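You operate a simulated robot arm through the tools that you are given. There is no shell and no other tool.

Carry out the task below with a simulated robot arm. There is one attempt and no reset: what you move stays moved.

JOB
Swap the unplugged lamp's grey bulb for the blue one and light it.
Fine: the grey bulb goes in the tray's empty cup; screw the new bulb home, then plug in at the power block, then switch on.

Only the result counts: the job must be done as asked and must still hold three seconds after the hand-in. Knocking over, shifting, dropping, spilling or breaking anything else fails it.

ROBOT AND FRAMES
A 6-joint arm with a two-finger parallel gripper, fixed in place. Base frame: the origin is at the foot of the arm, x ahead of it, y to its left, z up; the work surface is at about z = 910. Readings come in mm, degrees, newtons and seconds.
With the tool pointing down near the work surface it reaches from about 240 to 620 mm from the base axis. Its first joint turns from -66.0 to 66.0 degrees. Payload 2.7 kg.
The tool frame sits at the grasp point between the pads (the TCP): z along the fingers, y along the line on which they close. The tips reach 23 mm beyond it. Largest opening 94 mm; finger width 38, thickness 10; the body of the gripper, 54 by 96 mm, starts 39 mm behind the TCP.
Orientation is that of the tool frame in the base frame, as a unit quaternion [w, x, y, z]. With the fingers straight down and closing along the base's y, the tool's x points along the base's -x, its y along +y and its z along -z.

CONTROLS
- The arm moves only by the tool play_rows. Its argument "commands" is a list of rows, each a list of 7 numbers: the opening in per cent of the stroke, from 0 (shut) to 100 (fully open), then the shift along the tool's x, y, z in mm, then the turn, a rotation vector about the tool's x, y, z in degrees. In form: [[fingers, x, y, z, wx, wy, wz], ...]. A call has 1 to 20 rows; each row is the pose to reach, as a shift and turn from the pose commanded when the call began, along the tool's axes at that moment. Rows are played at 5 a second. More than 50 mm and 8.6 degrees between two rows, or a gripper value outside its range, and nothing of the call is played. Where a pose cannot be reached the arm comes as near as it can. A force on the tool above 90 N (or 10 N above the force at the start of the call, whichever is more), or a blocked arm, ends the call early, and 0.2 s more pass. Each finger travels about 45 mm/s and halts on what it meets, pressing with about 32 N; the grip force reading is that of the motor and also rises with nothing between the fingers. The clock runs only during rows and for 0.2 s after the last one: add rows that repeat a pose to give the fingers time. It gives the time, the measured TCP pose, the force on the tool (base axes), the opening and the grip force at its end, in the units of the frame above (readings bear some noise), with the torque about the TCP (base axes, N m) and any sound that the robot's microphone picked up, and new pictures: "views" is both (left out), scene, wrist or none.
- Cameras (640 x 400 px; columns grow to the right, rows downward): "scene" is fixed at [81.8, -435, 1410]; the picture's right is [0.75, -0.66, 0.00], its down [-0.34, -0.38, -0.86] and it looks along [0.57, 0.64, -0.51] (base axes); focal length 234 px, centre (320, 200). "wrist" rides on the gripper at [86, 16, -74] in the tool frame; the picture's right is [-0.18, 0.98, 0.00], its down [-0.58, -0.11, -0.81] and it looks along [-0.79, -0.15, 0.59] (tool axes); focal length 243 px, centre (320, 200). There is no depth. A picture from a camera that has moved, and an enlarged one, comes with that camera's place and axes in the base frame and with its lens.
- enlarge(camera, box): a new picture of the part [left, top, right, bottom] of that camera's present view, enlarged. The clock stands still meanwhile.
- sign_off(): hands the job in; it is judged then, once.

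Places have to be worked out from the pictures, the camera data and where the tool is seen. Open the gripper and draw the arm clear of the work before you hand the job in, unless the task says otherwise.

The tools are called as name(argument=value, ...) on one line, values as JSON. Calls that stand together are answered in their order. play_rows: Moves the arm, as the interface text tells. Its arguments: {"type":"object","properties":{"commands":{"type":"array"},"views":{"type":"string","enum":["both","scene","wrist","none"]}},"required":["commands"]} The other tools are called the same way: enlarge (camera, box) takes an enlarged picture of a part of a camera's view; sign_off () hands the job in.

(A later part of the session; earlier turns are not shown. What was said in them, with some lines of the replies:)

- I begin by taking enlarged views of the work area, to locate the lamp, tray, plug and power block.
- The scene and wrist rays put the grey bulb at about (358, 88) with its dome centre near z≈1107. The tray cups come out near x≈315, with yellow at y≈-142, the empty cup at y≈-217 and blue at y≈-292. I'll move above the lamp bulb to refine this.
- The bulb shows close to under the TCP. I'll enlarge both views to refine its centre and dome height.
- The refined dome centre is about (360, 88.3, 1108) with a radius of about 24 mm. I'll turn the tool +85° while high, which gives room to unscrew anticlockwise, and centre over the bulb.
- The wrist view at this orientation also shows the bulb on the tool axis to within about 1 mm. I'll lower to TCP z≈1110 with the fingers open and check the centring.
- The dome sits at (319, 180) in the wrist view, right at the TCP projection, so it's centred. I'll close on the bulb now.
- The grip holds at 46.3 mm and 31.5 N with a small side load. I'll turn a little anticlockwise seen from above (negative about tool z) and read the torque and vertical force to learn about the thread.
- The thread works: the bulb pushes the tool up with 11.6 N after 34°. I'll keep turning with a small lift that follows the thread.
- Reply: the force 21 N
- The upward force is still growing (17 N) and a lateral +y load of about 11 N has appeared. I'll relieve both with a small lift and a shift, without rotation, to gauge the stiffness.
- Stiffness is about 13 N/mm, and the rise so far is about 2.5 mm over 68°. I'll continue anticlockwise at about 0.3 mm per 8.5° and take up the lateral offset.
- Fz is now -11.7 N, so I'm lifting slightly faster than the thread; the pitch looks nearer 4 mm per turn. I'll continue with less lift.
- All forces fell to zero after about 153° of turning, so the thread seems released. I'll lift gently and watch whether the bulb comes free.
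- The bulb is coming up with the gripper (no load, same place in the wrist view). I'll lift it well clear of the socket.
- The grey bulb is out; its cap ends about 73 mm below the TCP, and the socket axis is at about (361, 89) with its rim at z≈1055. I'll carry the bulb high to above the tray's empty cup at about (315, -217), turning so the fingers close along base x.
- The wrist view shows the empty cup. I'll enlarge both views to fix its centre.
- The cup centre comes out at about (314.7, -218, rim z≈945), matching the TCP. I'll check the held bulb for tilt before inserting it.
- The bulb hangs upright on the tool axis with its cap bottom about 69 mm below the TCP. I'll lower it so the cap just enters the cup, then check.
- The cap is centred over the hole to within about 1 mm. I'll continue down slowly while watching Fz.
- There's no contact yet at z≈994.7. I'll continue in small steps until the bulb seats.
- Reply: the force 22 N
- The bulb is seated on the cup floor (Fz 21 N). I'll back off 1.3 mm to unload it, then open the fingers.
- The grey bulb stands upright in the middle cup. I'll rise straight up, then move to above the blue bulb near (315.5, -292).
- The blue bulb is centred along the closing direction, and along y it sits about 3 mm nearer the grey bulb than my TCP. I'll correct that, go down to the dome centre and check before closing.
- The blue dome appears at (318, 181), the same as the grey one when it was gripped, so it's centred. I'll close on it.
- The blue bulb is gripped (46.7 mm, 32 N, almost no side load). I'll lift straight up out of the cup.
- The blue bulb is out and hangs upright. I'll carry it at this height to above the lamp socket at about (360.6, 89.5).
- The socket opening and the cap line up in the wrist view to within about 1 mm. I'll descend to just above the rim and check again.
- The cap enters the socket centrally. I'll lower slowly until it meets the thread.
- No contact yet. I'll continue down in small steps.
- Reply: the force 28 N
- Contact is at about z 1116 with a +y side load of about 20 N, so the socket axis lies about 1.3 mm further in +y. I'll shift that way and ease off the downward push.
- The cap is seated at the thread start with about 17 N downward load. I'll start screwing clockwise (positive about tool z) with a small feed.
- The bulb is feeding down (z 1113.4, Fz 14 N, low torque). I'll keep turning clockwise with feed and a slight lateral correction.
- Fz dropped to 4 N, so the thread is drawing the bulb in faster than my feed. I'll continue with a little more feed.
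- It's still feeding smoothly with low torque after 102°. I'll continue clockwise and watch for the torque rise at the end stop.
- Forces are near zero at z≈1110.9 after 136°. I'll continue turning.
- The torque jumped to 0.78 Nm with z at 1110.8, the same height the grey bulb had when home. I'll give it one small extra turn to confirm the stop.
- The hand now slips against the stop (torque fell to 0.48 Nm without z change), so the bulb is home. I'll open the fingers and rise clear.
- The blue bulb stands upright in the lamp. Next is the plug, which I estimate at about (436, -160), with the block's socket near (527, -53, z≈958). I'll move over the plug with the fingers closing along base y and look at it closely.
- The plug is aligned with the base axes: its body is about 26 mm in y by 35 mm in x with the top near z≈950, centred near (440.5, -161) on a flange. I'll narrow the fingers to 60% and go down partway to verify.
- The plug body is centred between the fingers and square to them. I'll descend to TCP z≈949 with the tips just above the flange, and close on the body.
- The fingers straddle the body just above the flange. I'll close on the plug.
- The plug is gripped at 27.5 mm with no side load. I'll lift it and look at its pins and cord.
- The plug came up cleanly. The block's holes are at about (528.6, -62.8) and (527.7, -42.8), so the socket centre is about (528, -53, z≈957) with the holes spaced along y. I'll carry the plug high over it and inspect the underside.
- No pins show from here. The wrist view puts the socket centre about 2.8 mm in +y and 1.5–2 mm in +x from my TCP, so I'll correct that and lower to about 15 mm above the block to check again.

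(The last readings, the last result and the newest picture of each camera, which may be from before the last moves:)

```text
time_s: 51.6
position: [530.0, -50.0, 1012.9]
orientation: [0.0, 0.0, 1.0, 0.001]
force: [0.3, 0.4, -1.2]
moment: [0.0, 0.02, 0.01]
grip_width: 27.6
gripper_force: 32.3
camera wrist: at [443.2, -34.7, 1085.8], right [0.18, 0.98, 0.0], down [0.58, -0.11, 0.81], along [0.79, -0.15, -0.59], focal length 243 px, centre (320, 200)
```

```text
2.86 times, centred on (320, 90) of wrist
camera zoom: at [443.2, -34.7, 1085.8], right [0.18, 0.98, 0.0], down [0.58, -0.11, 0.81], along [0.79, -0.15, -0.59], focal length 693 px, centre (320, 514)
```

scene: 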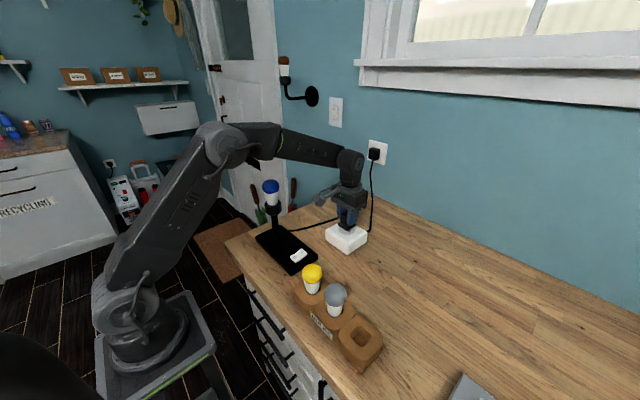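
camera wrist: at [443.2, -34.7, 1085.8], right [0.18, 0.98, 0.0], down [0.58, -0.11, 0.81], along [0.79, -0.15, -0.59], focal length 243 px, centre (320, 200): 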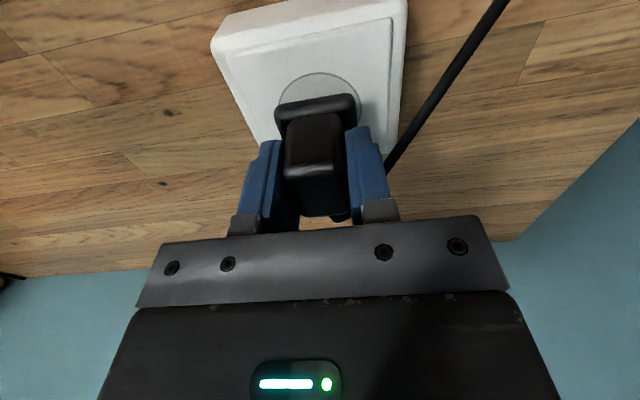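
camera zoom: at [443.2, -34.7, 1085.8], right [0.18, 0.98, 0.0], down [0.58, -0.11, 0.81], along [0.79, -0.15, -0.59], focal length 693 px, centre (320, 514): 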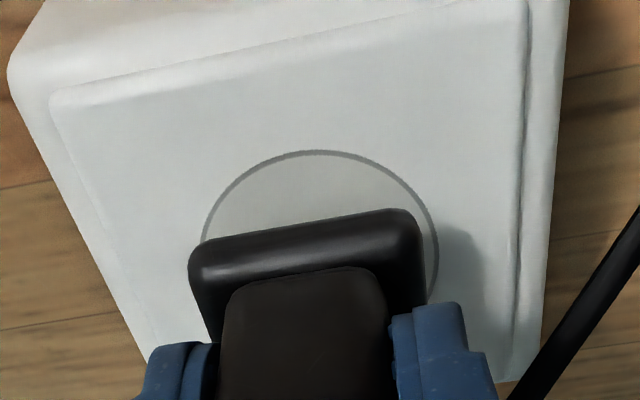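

The plug is nearly concentric with the socket disc, needing only about 1.2 mm more in +x. I'll shift and lower it 9 mm for another look.

play_rows(commands=[[10, -1.2, 0, 3, 0, 0, 0], [10, -1.2, 0, 6, 0, 0, 0], [10, -1.2, 0, 9, 0, 0, 0], [10, -1.2, 0, 9, 0, 0, 0]])

enlarge(camera="scene", box=[310, 190, 380, 260])

enlarge(camera="wrist", box=[230, 20, 410, 160])

```text
time_s: 52.6
position: [531.5, -49.8, 1003.5]
orientation: [0.0, 0.0, 1.0, 0.001]
force: [0.2, 0.1, -1.0]
moment: [0.01, -0.02, 0.01]
grip_width: 27.4
gripper_force: 32.1
camera wrist: at [444.9, -34.5, 1076.9], right [0.18, 0.98, 0.0], down [0.58, -0.11, 0.81], along [0.79, -0.15, -0.59], focal length 243 px, centre (320, 200)
```

scene: 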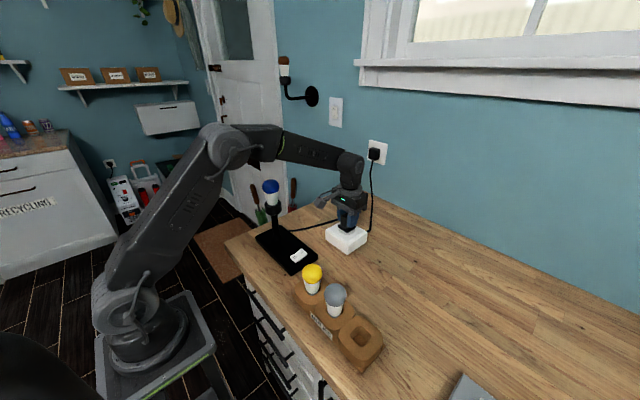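
wrist: 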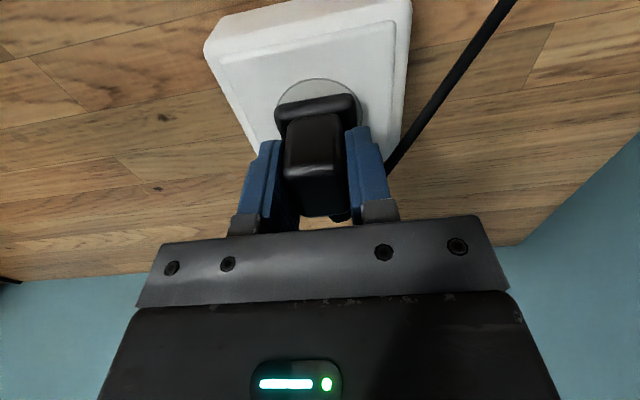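

```text
5.71 times, centred on (345, 225) of scene
camera zoom: at [81.8, -435.0, 1410.0], right [0.75, -0.66, 0.0], down [-0.34, -0.38, -0.86], along [0.57, 0.64, -0.51], focal length 1335 px, centre (177, 57)
```

zoom: 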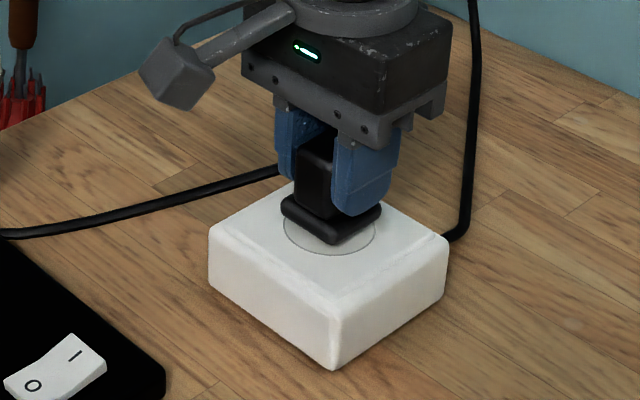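

```text
2.86 times, centred on (320, 90) of wrist
camera zoom: at [444.9, -34.5, 1076.9], right [0.18, 0.98, 0.0], down [0.58, -0.11, 0.81], along [0.79, -0.15, -0.59], focal length 693 px, centre (320, 514)
```

zoom: 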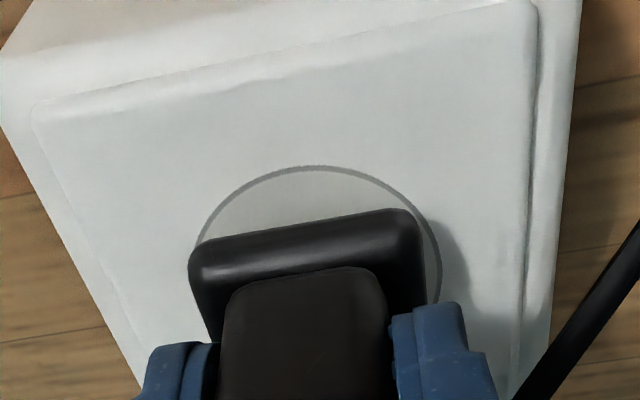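

The plug hovers concentric to within about 1 mm. I'll take back 0.5 mm in x and lower gently in small steps while watching Fz.

play_rows(commands=[[10, 0.5, 0, 2, 0, 0, 0], [10, 0.5, 0, 4, 0, 0, 0]], views="none")

play_rows(commands=[[10, 0, 0, 1, 0, 0, 0], [10, 0, 0, 2, 0, 0, 0]], views="none")

```text
time_s: 53.2
position: [531.4, -48.9, 999.0]
orientation: [0.0, 0.0, 1.0, 0.001]
force: [-0.1, -0.6, -0.4]
moment: [0.01, 0.01, 0.0]
grip_width: 27.6
gripper_force: 32.0
```

```text
time_s: 53.8
position: [530.2, -50.0, 997.1]
orientation: [0.0, 0.0, 1.0, 0.001]
force: [0.4, 0.1, -0.9]
moment: [0.0, 0.0, -0.02]
grip_width: 27.4
gripper_force: 31.8
```

No contact yet at TCP z≈997. I'll continue in 1 mm steps.

play_rows(commands=[[10, 0, 0, 0.8, 0, 0, 0], [10, 0, 0, 1.5, 0, 0, 0]], views="none")

play_rows(commands=[[10, 0, 0, 0.8, 0, 0, 0], [10, 0, 0, 1.5, 0, 0, 0]], views="both")

enlarge(camera="scene", box=[310, 190, 380, 260])

enlarge(camera="wrist", box=[230, 20, 410, 160])

```text
time_s: 54.4
position: [531.2, -49.6, 997.1]
orientation: [0.0, 0.0, 1.0, -0.001]
force: [-6.6, -0.4, 14.0]
moment: [-0.04, 0.59, -0.02]
grip_width: 27.5
gripper_force: 31.8
heard: snap
```

```text
time_s: 55.0
position: [530.5, -49.5, 995.9]
orientation: [0.004, 0.0, 1.0, 0.0]
force: [-10.1, -1.1, 25.7]
moment: [-0.02, 0.12, 0.03]
grip_width: 27.7
gripper_force: 32.4
camera wrist: at [444.2, -34.9, 1069.9], right [0.18, 0.98, 0.0], down [0.58, -0.11, 0.81], along [0.8, -0.15, -0.59], focal length 243 px, centre (320, 200)
```

scene: 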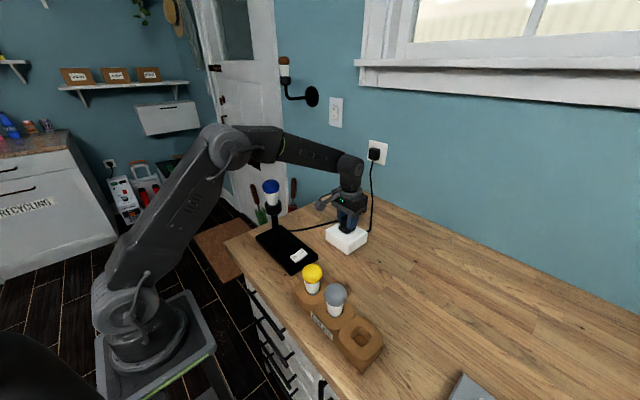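
wrist: 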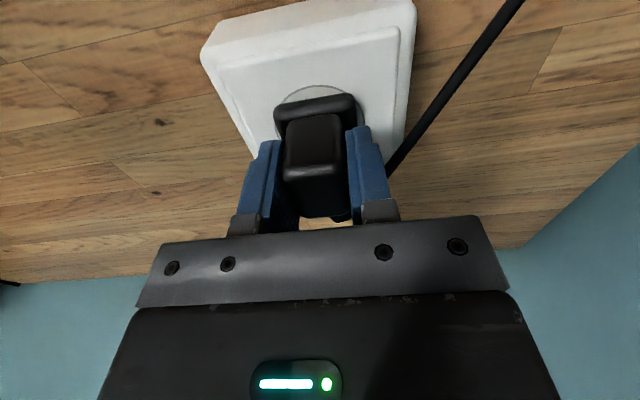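

```text
5.71 times, centred on (345, 225) of scene
camera zoom: at [81.1, -434.9, 1410.0], right [0.75, -0.66, 0.0], down [-0.34, -0.38, -0.86], along [0.57, 0.64, -0.51], focal length 1335 px, centre (177, 57)
```

zoom: 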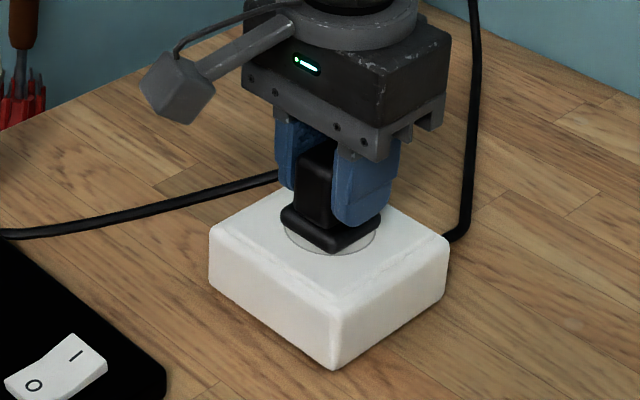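

```text
2.86 times, centred on (320, 90) of wrist
camera zoom: at [444.2, -34.9, 1069.9], right [0.18, 0.98, 0.0], down [0.58, -0.11, 0.81], along [0.8, -0.15, -0.59], focal length 693 px, centre (320, 514)
```

zoom: 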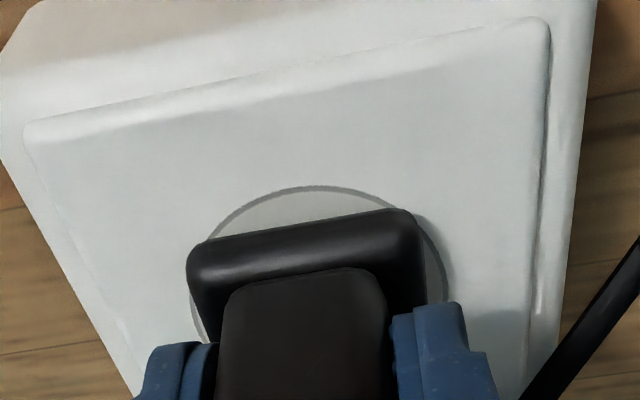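

I heard a snap: the plug is seated and the block hasn't moved in the scene view. I'll unload the downward and side force, then open the fingers.

play_rows(commands=[[10, 0.4, 0, -0.8, 0, 0, 0], [10, 0.7, 0, -1.6, 0, 0, 0], [10, 0.7, 0, -1.6, 0, 0, 0]], views="none")

```text
time_s: 55.8
position: [531.9, -49.7, 996.1]
orientation: [0.002, 0.0, 1.0, -0.001]
force: [6.7, -3.8, 15.6]
moment: [-0.06, -0.66, 0.07]
grip_width: 27.5
gripper_force: 32.0
```

The residual loads are small, and the plug is held by the socket. I'll open the fingers now.

play_rows(commands=[[10, -0.3, 0, -0.6, 0, 0, 0], [30, -0.3, 0, -0.6, 0, 0, 0], [45, -0.3, 0, -0.6, 0, 0, 0], [60, -0.3, 0, -0.6, 0, 0, 0], [60, -0.3, 0, -0.6, 0, 0, 0]])

enlarge(camera="wrist", box=[220, 40, 420, 220])

enlarge(camera="scene", box=[310, 190, 380, 260])

```text
time_s: 57.0
position: [530.6, -50.2, 996.7]
orientation: [0.001, 0.0, 1.0, 0.001]
force: [1.0, -0.1, -0.1]
moment: [0.03, 0.0, -0.01]
grip_width: 56.4
gripper_force: 0.1
camera wrist: at [443.9, -34.9, 1070.1], right [0.18, 0.98, 0.0], down [0.58, -0.11, 0.81], along [0.79, -0.15, -0.59], focal length 243 px, centre (320, 200)
```

scene: 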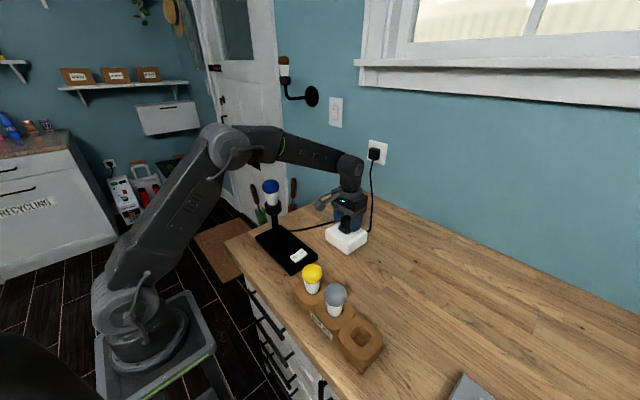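
wrist: 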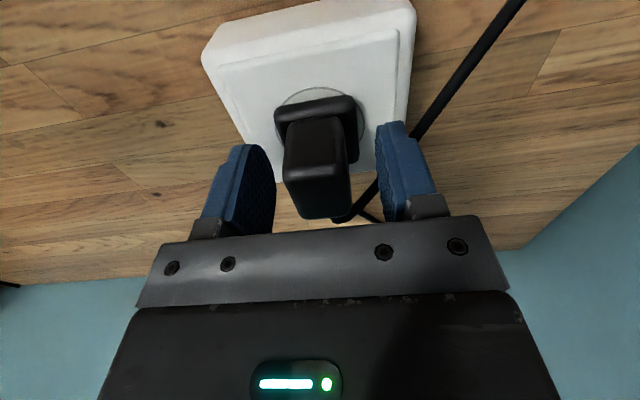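

```text
2.22 times, centred on (320, 130) of wrist
camera zoom: at [443.9, -34.9, 1070.1], right [0.18, 0.98, 0.0], down [0.58, -0.11, 0.81], along [0.79, -0.15, -0.59], focal length 539 px, centre (320, 356)
```

zoom: 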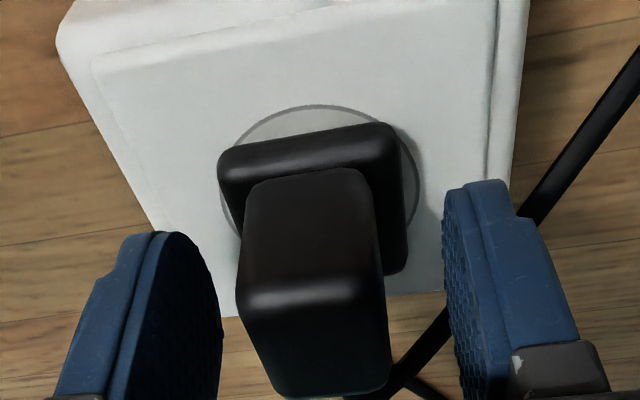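

```text
5.71 times, centred on (345, 225) of scene
camera zoom: at [81.8, -435.0, 1410.0], right [0.75, -0.66, 0.0], down [-0.34, -0.38, -0.86], along [0.57, 0.64, -0.51], focal length 1335 px, centre (177, 57)
```

zoom: 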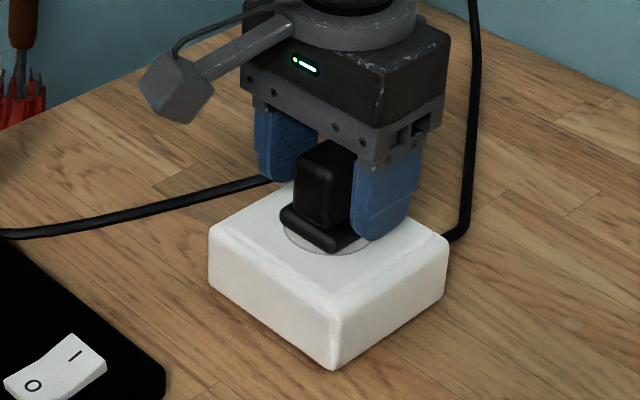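

The plug stands seated in the block, with the fingers clear. I'll rise straight up, then move toward the lamp switch (rocker near (362, -23)), closing the fingers on the way, and look at it.

play_rows(commands=[[60, 0, 0, -15, 0, 0, 0], [60, 0, 0, -40, 0, 0, 0], [60, 0, 0, -70, 0, 0, 0], [60, 0, 0, -95, 0, 0, 0], [40, 35, 6, -95, 0, 0, 0], [20, 75, 14, -95, 0, 0, 0], [0, 115, 22, -85, 0, 0, 0], [0, 148, 28, -65, 0, 0, 0], [0, 148, 28, -50, 0, 0, 0], [0, 148, 28, -50, 0, 0, 0]])

enlarge(camera="wrist", box=[220, 0, 420, 160])

enlarge(camera="scene", box=[240, 180, 380, 290])

```text
time_s: 59.2
position: [382.0, -22.3, 1046.7]
orientation: [0.001, 0.0, 1.0, 0.002]
force: [-0.5, -0.2, 0.1]
moment: [-0.02, 0.01, -0.02]
grip_width: 0.0
gripper_force: 32.4
camera wrist: at [295.1, -7.1, 1120.6], right [0.18, 0.98, 0.0], down [0.58, -0.11, 0.81], along [0.79, -0.15, -0.59], focal length 243 px, centre (320, 200)
```

scene: 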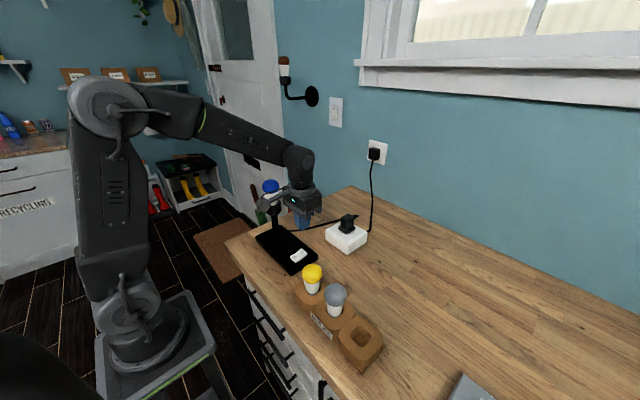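
wrist: 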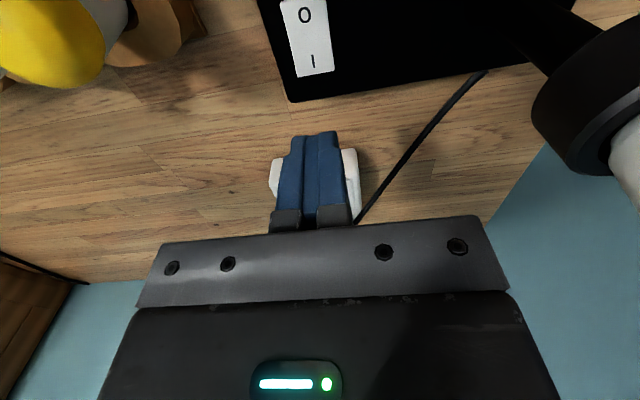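

```text
2.50 times, centred on (320, 80) of wrist
camera zoom: at [295.1, -7.1, 1120.6], right [0.18, 0.98, 0.0], down [0.58, -0.11, 0.81], along [0.79, -0.15, -0.59], focal length 606 px, centre (320, 500)
```

zoom: 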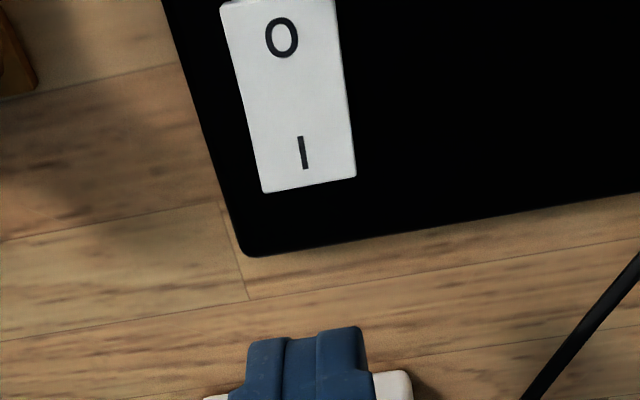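

```text
3.64 times, centred on (310, 235) of scene
camera zoom: at [81.8, -435.0, 1410.0], right [0.75, -0.66, 0.0], down [-0.34, -0.38, -0.86], along [0.57, 0.64, -0.51], focal length 850 px, centre (356, 73)
```

zoom: 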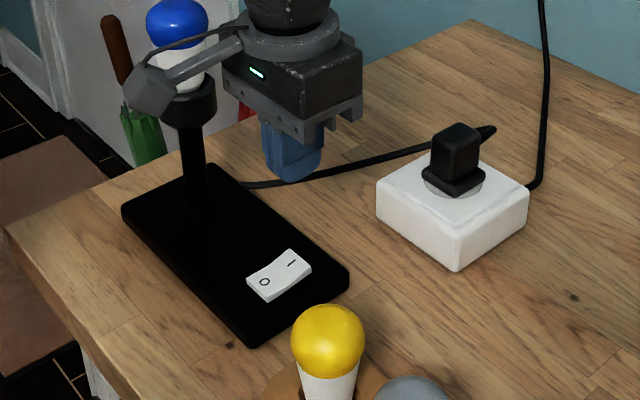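

The plug sits in the block, and the rocker's I half is centred at about (373–378, -27) with its raised top near z≈940. I'll lower the closed fingers over the I half, with the tips still about 12 mm above it.

play_rows(commands=[[0, -1, -4.9, 20, 0, 0, 0], [0, -1, -4.9, 45, 0, 0, 0], [0, -1, -4.9, 65, 0, 0, 0], [0, -1, -4.9, 71, 0, 0, 0], [0, -1, -4.9, 71, 0, 0, 0]])

enlarge(camera="wrist", box=[240, 40, 400, 200])

enlarge(camera="scene", box=[260, 200, 340, 280])

```text
time_s: 60.4
position: [382.7, -26.2, 975.0]
orientation: [0.0, 0.001, 1.0, 0.001]
force: [-0.6, 0.0, 0.7]
moment: [0.0, 0.0, -0.02]
grip_width: 0.0
gripper_force: 32.2
camera wrist: at [296.5, -11.5, 1049.2], right [0.18, 0.98, 0.0], down [0.58, -0.11, 0.81], along [0.79, -0.15, -0.59], focal length 243 px, centre (320, 200)
```

scene: 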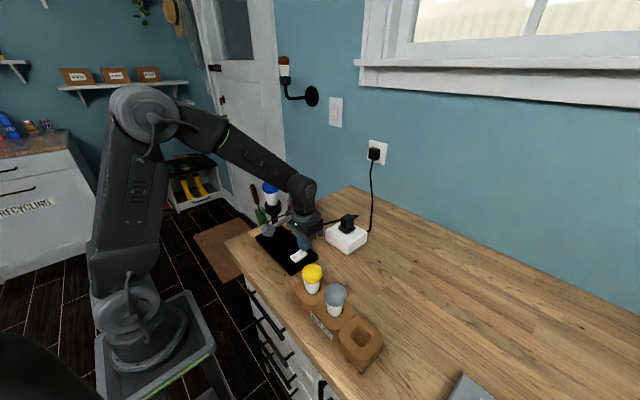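
wrist: 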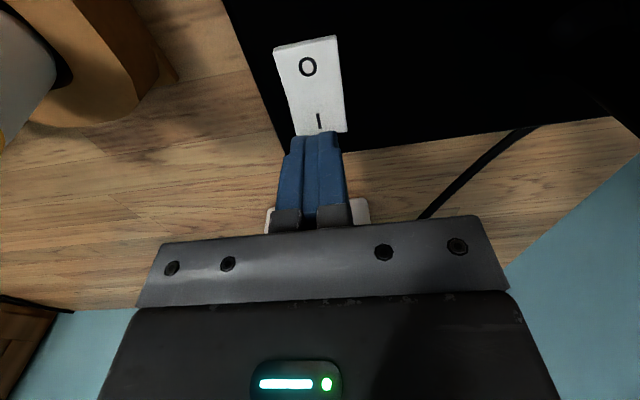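

```text
2.50 times, centred on (320, 120) of wrist
camera zoom: at [296.5, -11.5, 1049.2], right [0.18, 0.98, 0.0], down [0.58, -0.11, 0.81], along [0.79, -0.15, -0.59], focal length 606 px, centre (320, 400)
```

zoom: 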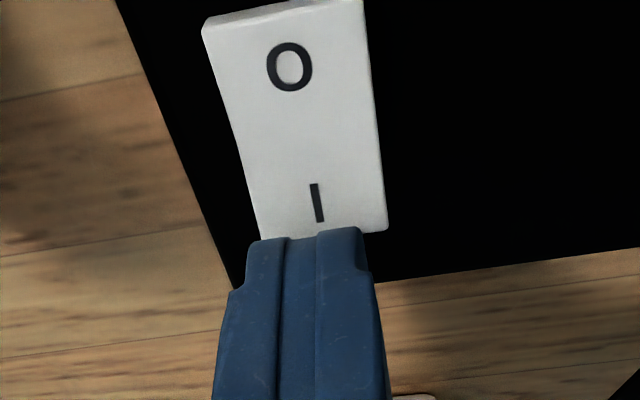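

```text
5.00 times, centred on (300, 240) of scene
camera zoom: at [81.8, -435.0, 1410.0], right [0.75, -0.66, 0.0], down [-0.34, -0.38, -0.86], along [0.57, 0.64, -0.51], focal length 1168 px, centre (420, 0)
```

zoom: 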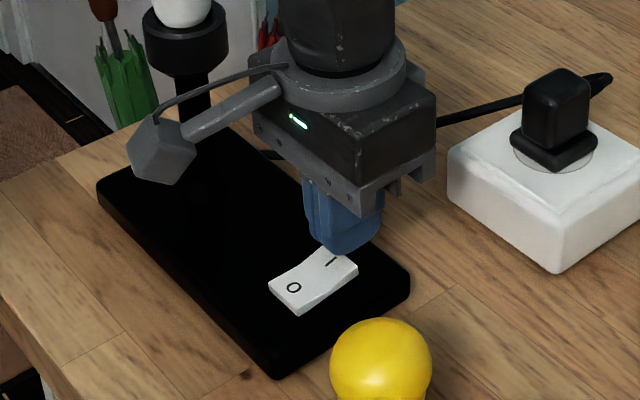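

The fingertips are over the I end. I'll press down in small steps with a 2 mm shift toward the rocker's middle and listen for the click.

play_rows(commands=[[0, 2, 0, 4, 0, 0, 0], [0, 2, 0, 7, 0, 0, 0], [0, 2, 0, 9, 0, 0, 0]], views="none")

play_rows(commands=[[0, 0, 0, 1, 0, 0, 0], [0, 0, 0, 2, 0, 0, 0]], views="none")

```text
time_s: 61.2
position: [382.2, -26.9, 966.8]
orientation: [0.0, 0.0, 1.0, 0.001]
force: [1.2, 0.4, 1.2]
moment: [-0.01, -0.04, 0.02]
grip_width: 0.0
gripper_force: 32.1
```

```text
time_s: 61.8
position: [382.0, -27.0, 965.5]
orientation: [0.0, -0.001, 1.0, 0.001]
force: [0.4, 0.2, 0.1]
moment: [0.02, -0.01, 0.0]
grip_width: 0.0
gripper_force: 32.7
```

No contact yet. I'll continue down in small steps.

play_rows(commands=[[0, 0, 0, 1, 0, 0, 0], [0, 0, 0, 2, 0, 0, 0]], views="none")

play_rows(commands=[[0, 0, 0, 1, 0, 0, 0], [0, 0, 0, 2, 0, 0, 0]], views="none")

```text
time_s: 62.4
position: [381.7, -26.8, 964.7]
orientation: [0.002, -0.001, 1.0, 0.0]
force: [-9.3, -0.5, 30.6]
moment: [-0.04, 0.78, 0.02]
grip_width: 0.1
gripper_force: 31.9
```

```text
time_s: 63.0
position: [382.0, -26.6, 963.8]
orientation: [0.003, -0.001, 1.0, 0.0]
force: [-16.4, -1.9, 64.6]
moment: [-0.07, 1.64, 0.02]
grip_width: 0.0
gripper_force: 31.8
```

Force rose to 65 N with no click. The torque puts the contact near the rocker's middle (x≈363), so the finger's near edge is bearing on the pivot. I'll back off and look.

play_rows(commands=[[0, 0, 0, -4, 0, 0, 0], [0, 0, 0, -15, 0, 0, 0], [0, -15, 0, -40, 0, 0, 0], [0, -15, 0, -40, 0, 0, 0]])

enlarge(camera="wrist", box=[250, 0, 380, 110])

enlarge(camera="scene", box=[275, 230, 325, 280])

```text
time_s: 64.0
position: [395.1, -26.7, 1001.0]
orientation: [0.0, 0.001, 1.0, 0.001]
force: [-0.2, 0.6, 0.2]
moment: [-0.01, 0.01, 0.0]
grip_width: 0.1
gripper_force: 32.3
camera wrist: at [309.8, -11.2, 1074.2], right [0.18, 0.98, 0.0], down [0.58, -0.11, 0.81], along [0.79, -0.15, -0.59], focal length 243 px, centre (320, 200)
```

scene: 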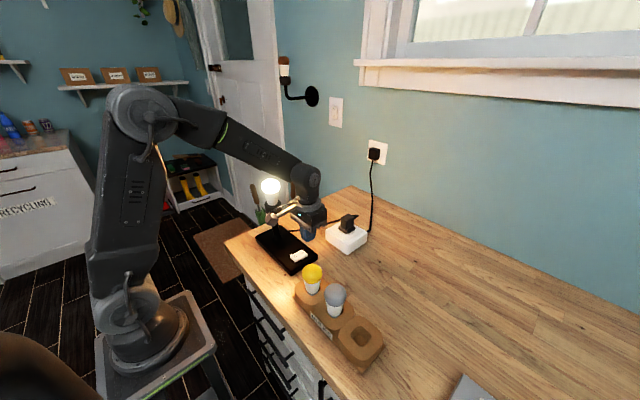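
wrist: 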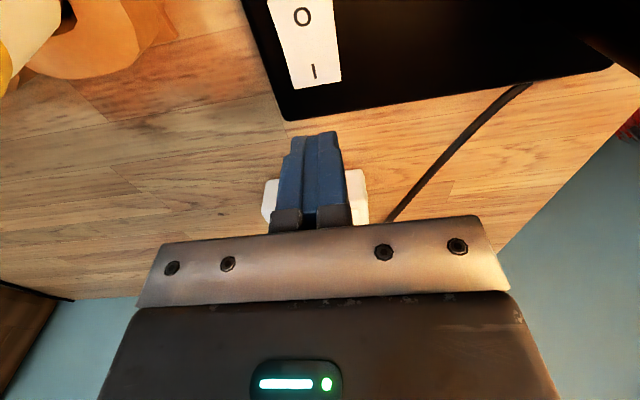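

```text
3.64 times, centred on (315, 55) of wrist
camera zoom: at [309.8, -11.2, 1074.2], right [0.18, 0.98, 0.0], down [0.58, -0.11, 0.81], along [0.79, -0.15, -0.59], focal length 882 px, centre (338, 727)
```

zoom: 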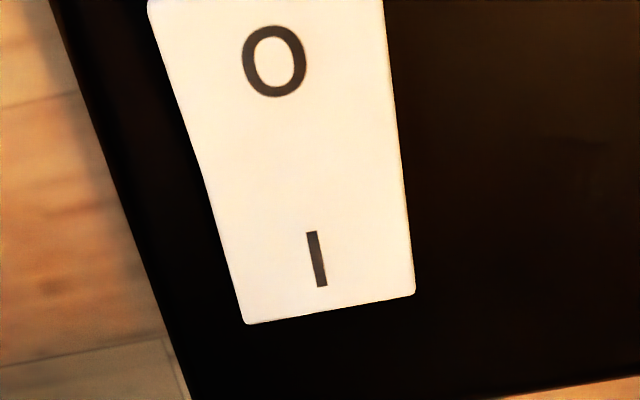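

```text
8.00 times, centred on (300, 255) of scene
camera zoom: at [81.8, -435.0, 1410.0], right [0.75, -0.66, 0.0], down [-0.34, -0.38, -0.86], along [0.57, 0.64, -0.51], focal length 1870 px, centre (480, -240)
```

zoom: 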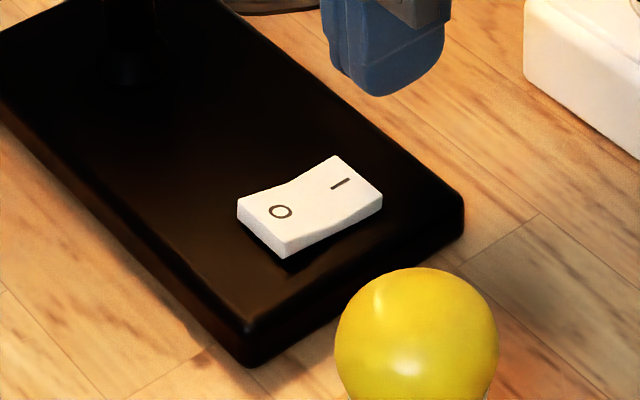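

The lamp is lit: the rocker flipped to I, with the O side now raised. I'll draw straight up well clear and open the gripper.

play_rows(commands=[[0, 0, 0, -25, 0, 0, 0], [0, 0, 0, -65, 0, 0, 0], [0, 0, 0, -105, 0, 0, 0], [20, 0, -10, -145, 0, 0, 0], [50, 0, -20, -185, 0, 0, 0], [80, 0, -30, -225, 0, 0, 0], [100, 0, -40, -265, 0, 0, 0], [100, 0, -40, -290, 0, 0, 0], [100, 0, -40, -290, 0, 0, 0], [100, 0, -40, -290, 0, 0, 0]])

enlarge(camera="scene", box=[220, 160, 400, 290])

enlarge(camera="scene", box=[270, 240, 430, 390])

```text
time_s: 66.2
position: [395.1, -67.1, 1291.0]
orientation: [0.001, 0.0, 1.0, 0.001]
force: [-0.2, -1.1, -0.7]
moment: [0.05, 0.0, -0.01]
grip_width: 93.7
gripper_force: 0.0
camera wrist: at [309.6, -52.0, 1364.4], right [0.18, 0.98, 0.0], down [0.58, -0.11, 0.81], along [0.79, -0.15, -0.59], focal length 243 px, centre (320, 200)
```

scene: 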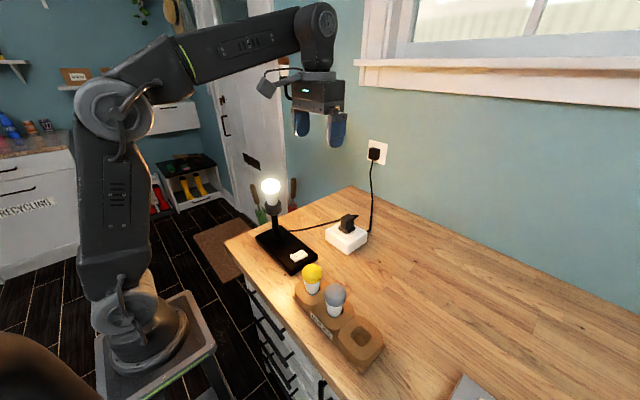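
wrist: 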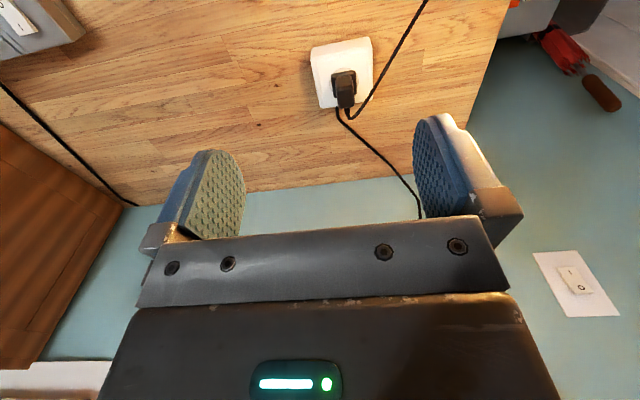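

```text
3.08 times, centred on (310, 225) of scene
camera zoom: at [81.8, -435.0, 1410.0], right [0.75, -0.66, 0.0], down [-0.34, -0.38, -0.86], along [0.57, 0.64, -0.51], focal length 719 px, centre (351, 123)
```

zoom: 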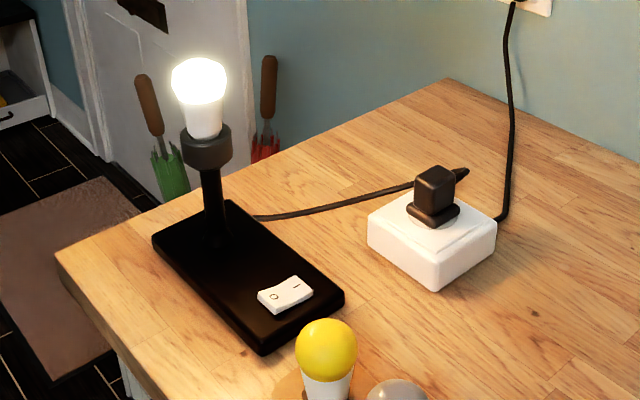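

```text
2.67 times, centred on (350, 315) of scene
camera zoom: at [81.8, -435.0, 1410.0], right [0.75, -0.66, 0.0], down [-0.34, -0.38, -0.86], along [0.57, 0.64, -0.51], focal length 623 px, centre (240, -107)
```

zoom: 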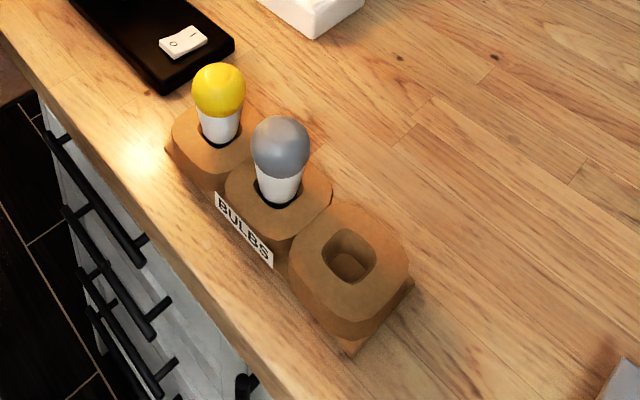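

The blue bulb is lit, the plug is seated in the block and the grey bulb stands in the tray's middle cup. The lamp, block and tray show at the same pixels as at the start, and the arm is clear with the gripper open, so I'll hand in.

sign_off()

```text
The job is handed in.
```

The lamp now holds the blue bulb and is lit. I've handed the job in; the tool confirmed the hand-in but gave no verdict.

- **Grey bulb:** it stands upright in the tray's middle cup, which was the empty one.
- **Blue bulb:** I screwed it in clockwise until it hit the end stop, at the same height the grey one had sat.
- **Plug:** it is seated in the power block, and I heard it snap in.
- **Switch:** it is on. Pressing it took more force than expected, about 65 N, and I heard no click. The rocker did flip to I and the bulb came on.

In the last pictures the lamp, block, tray and yellow bulb are where they started. The gripper is open and the arm is raised clear of the work.
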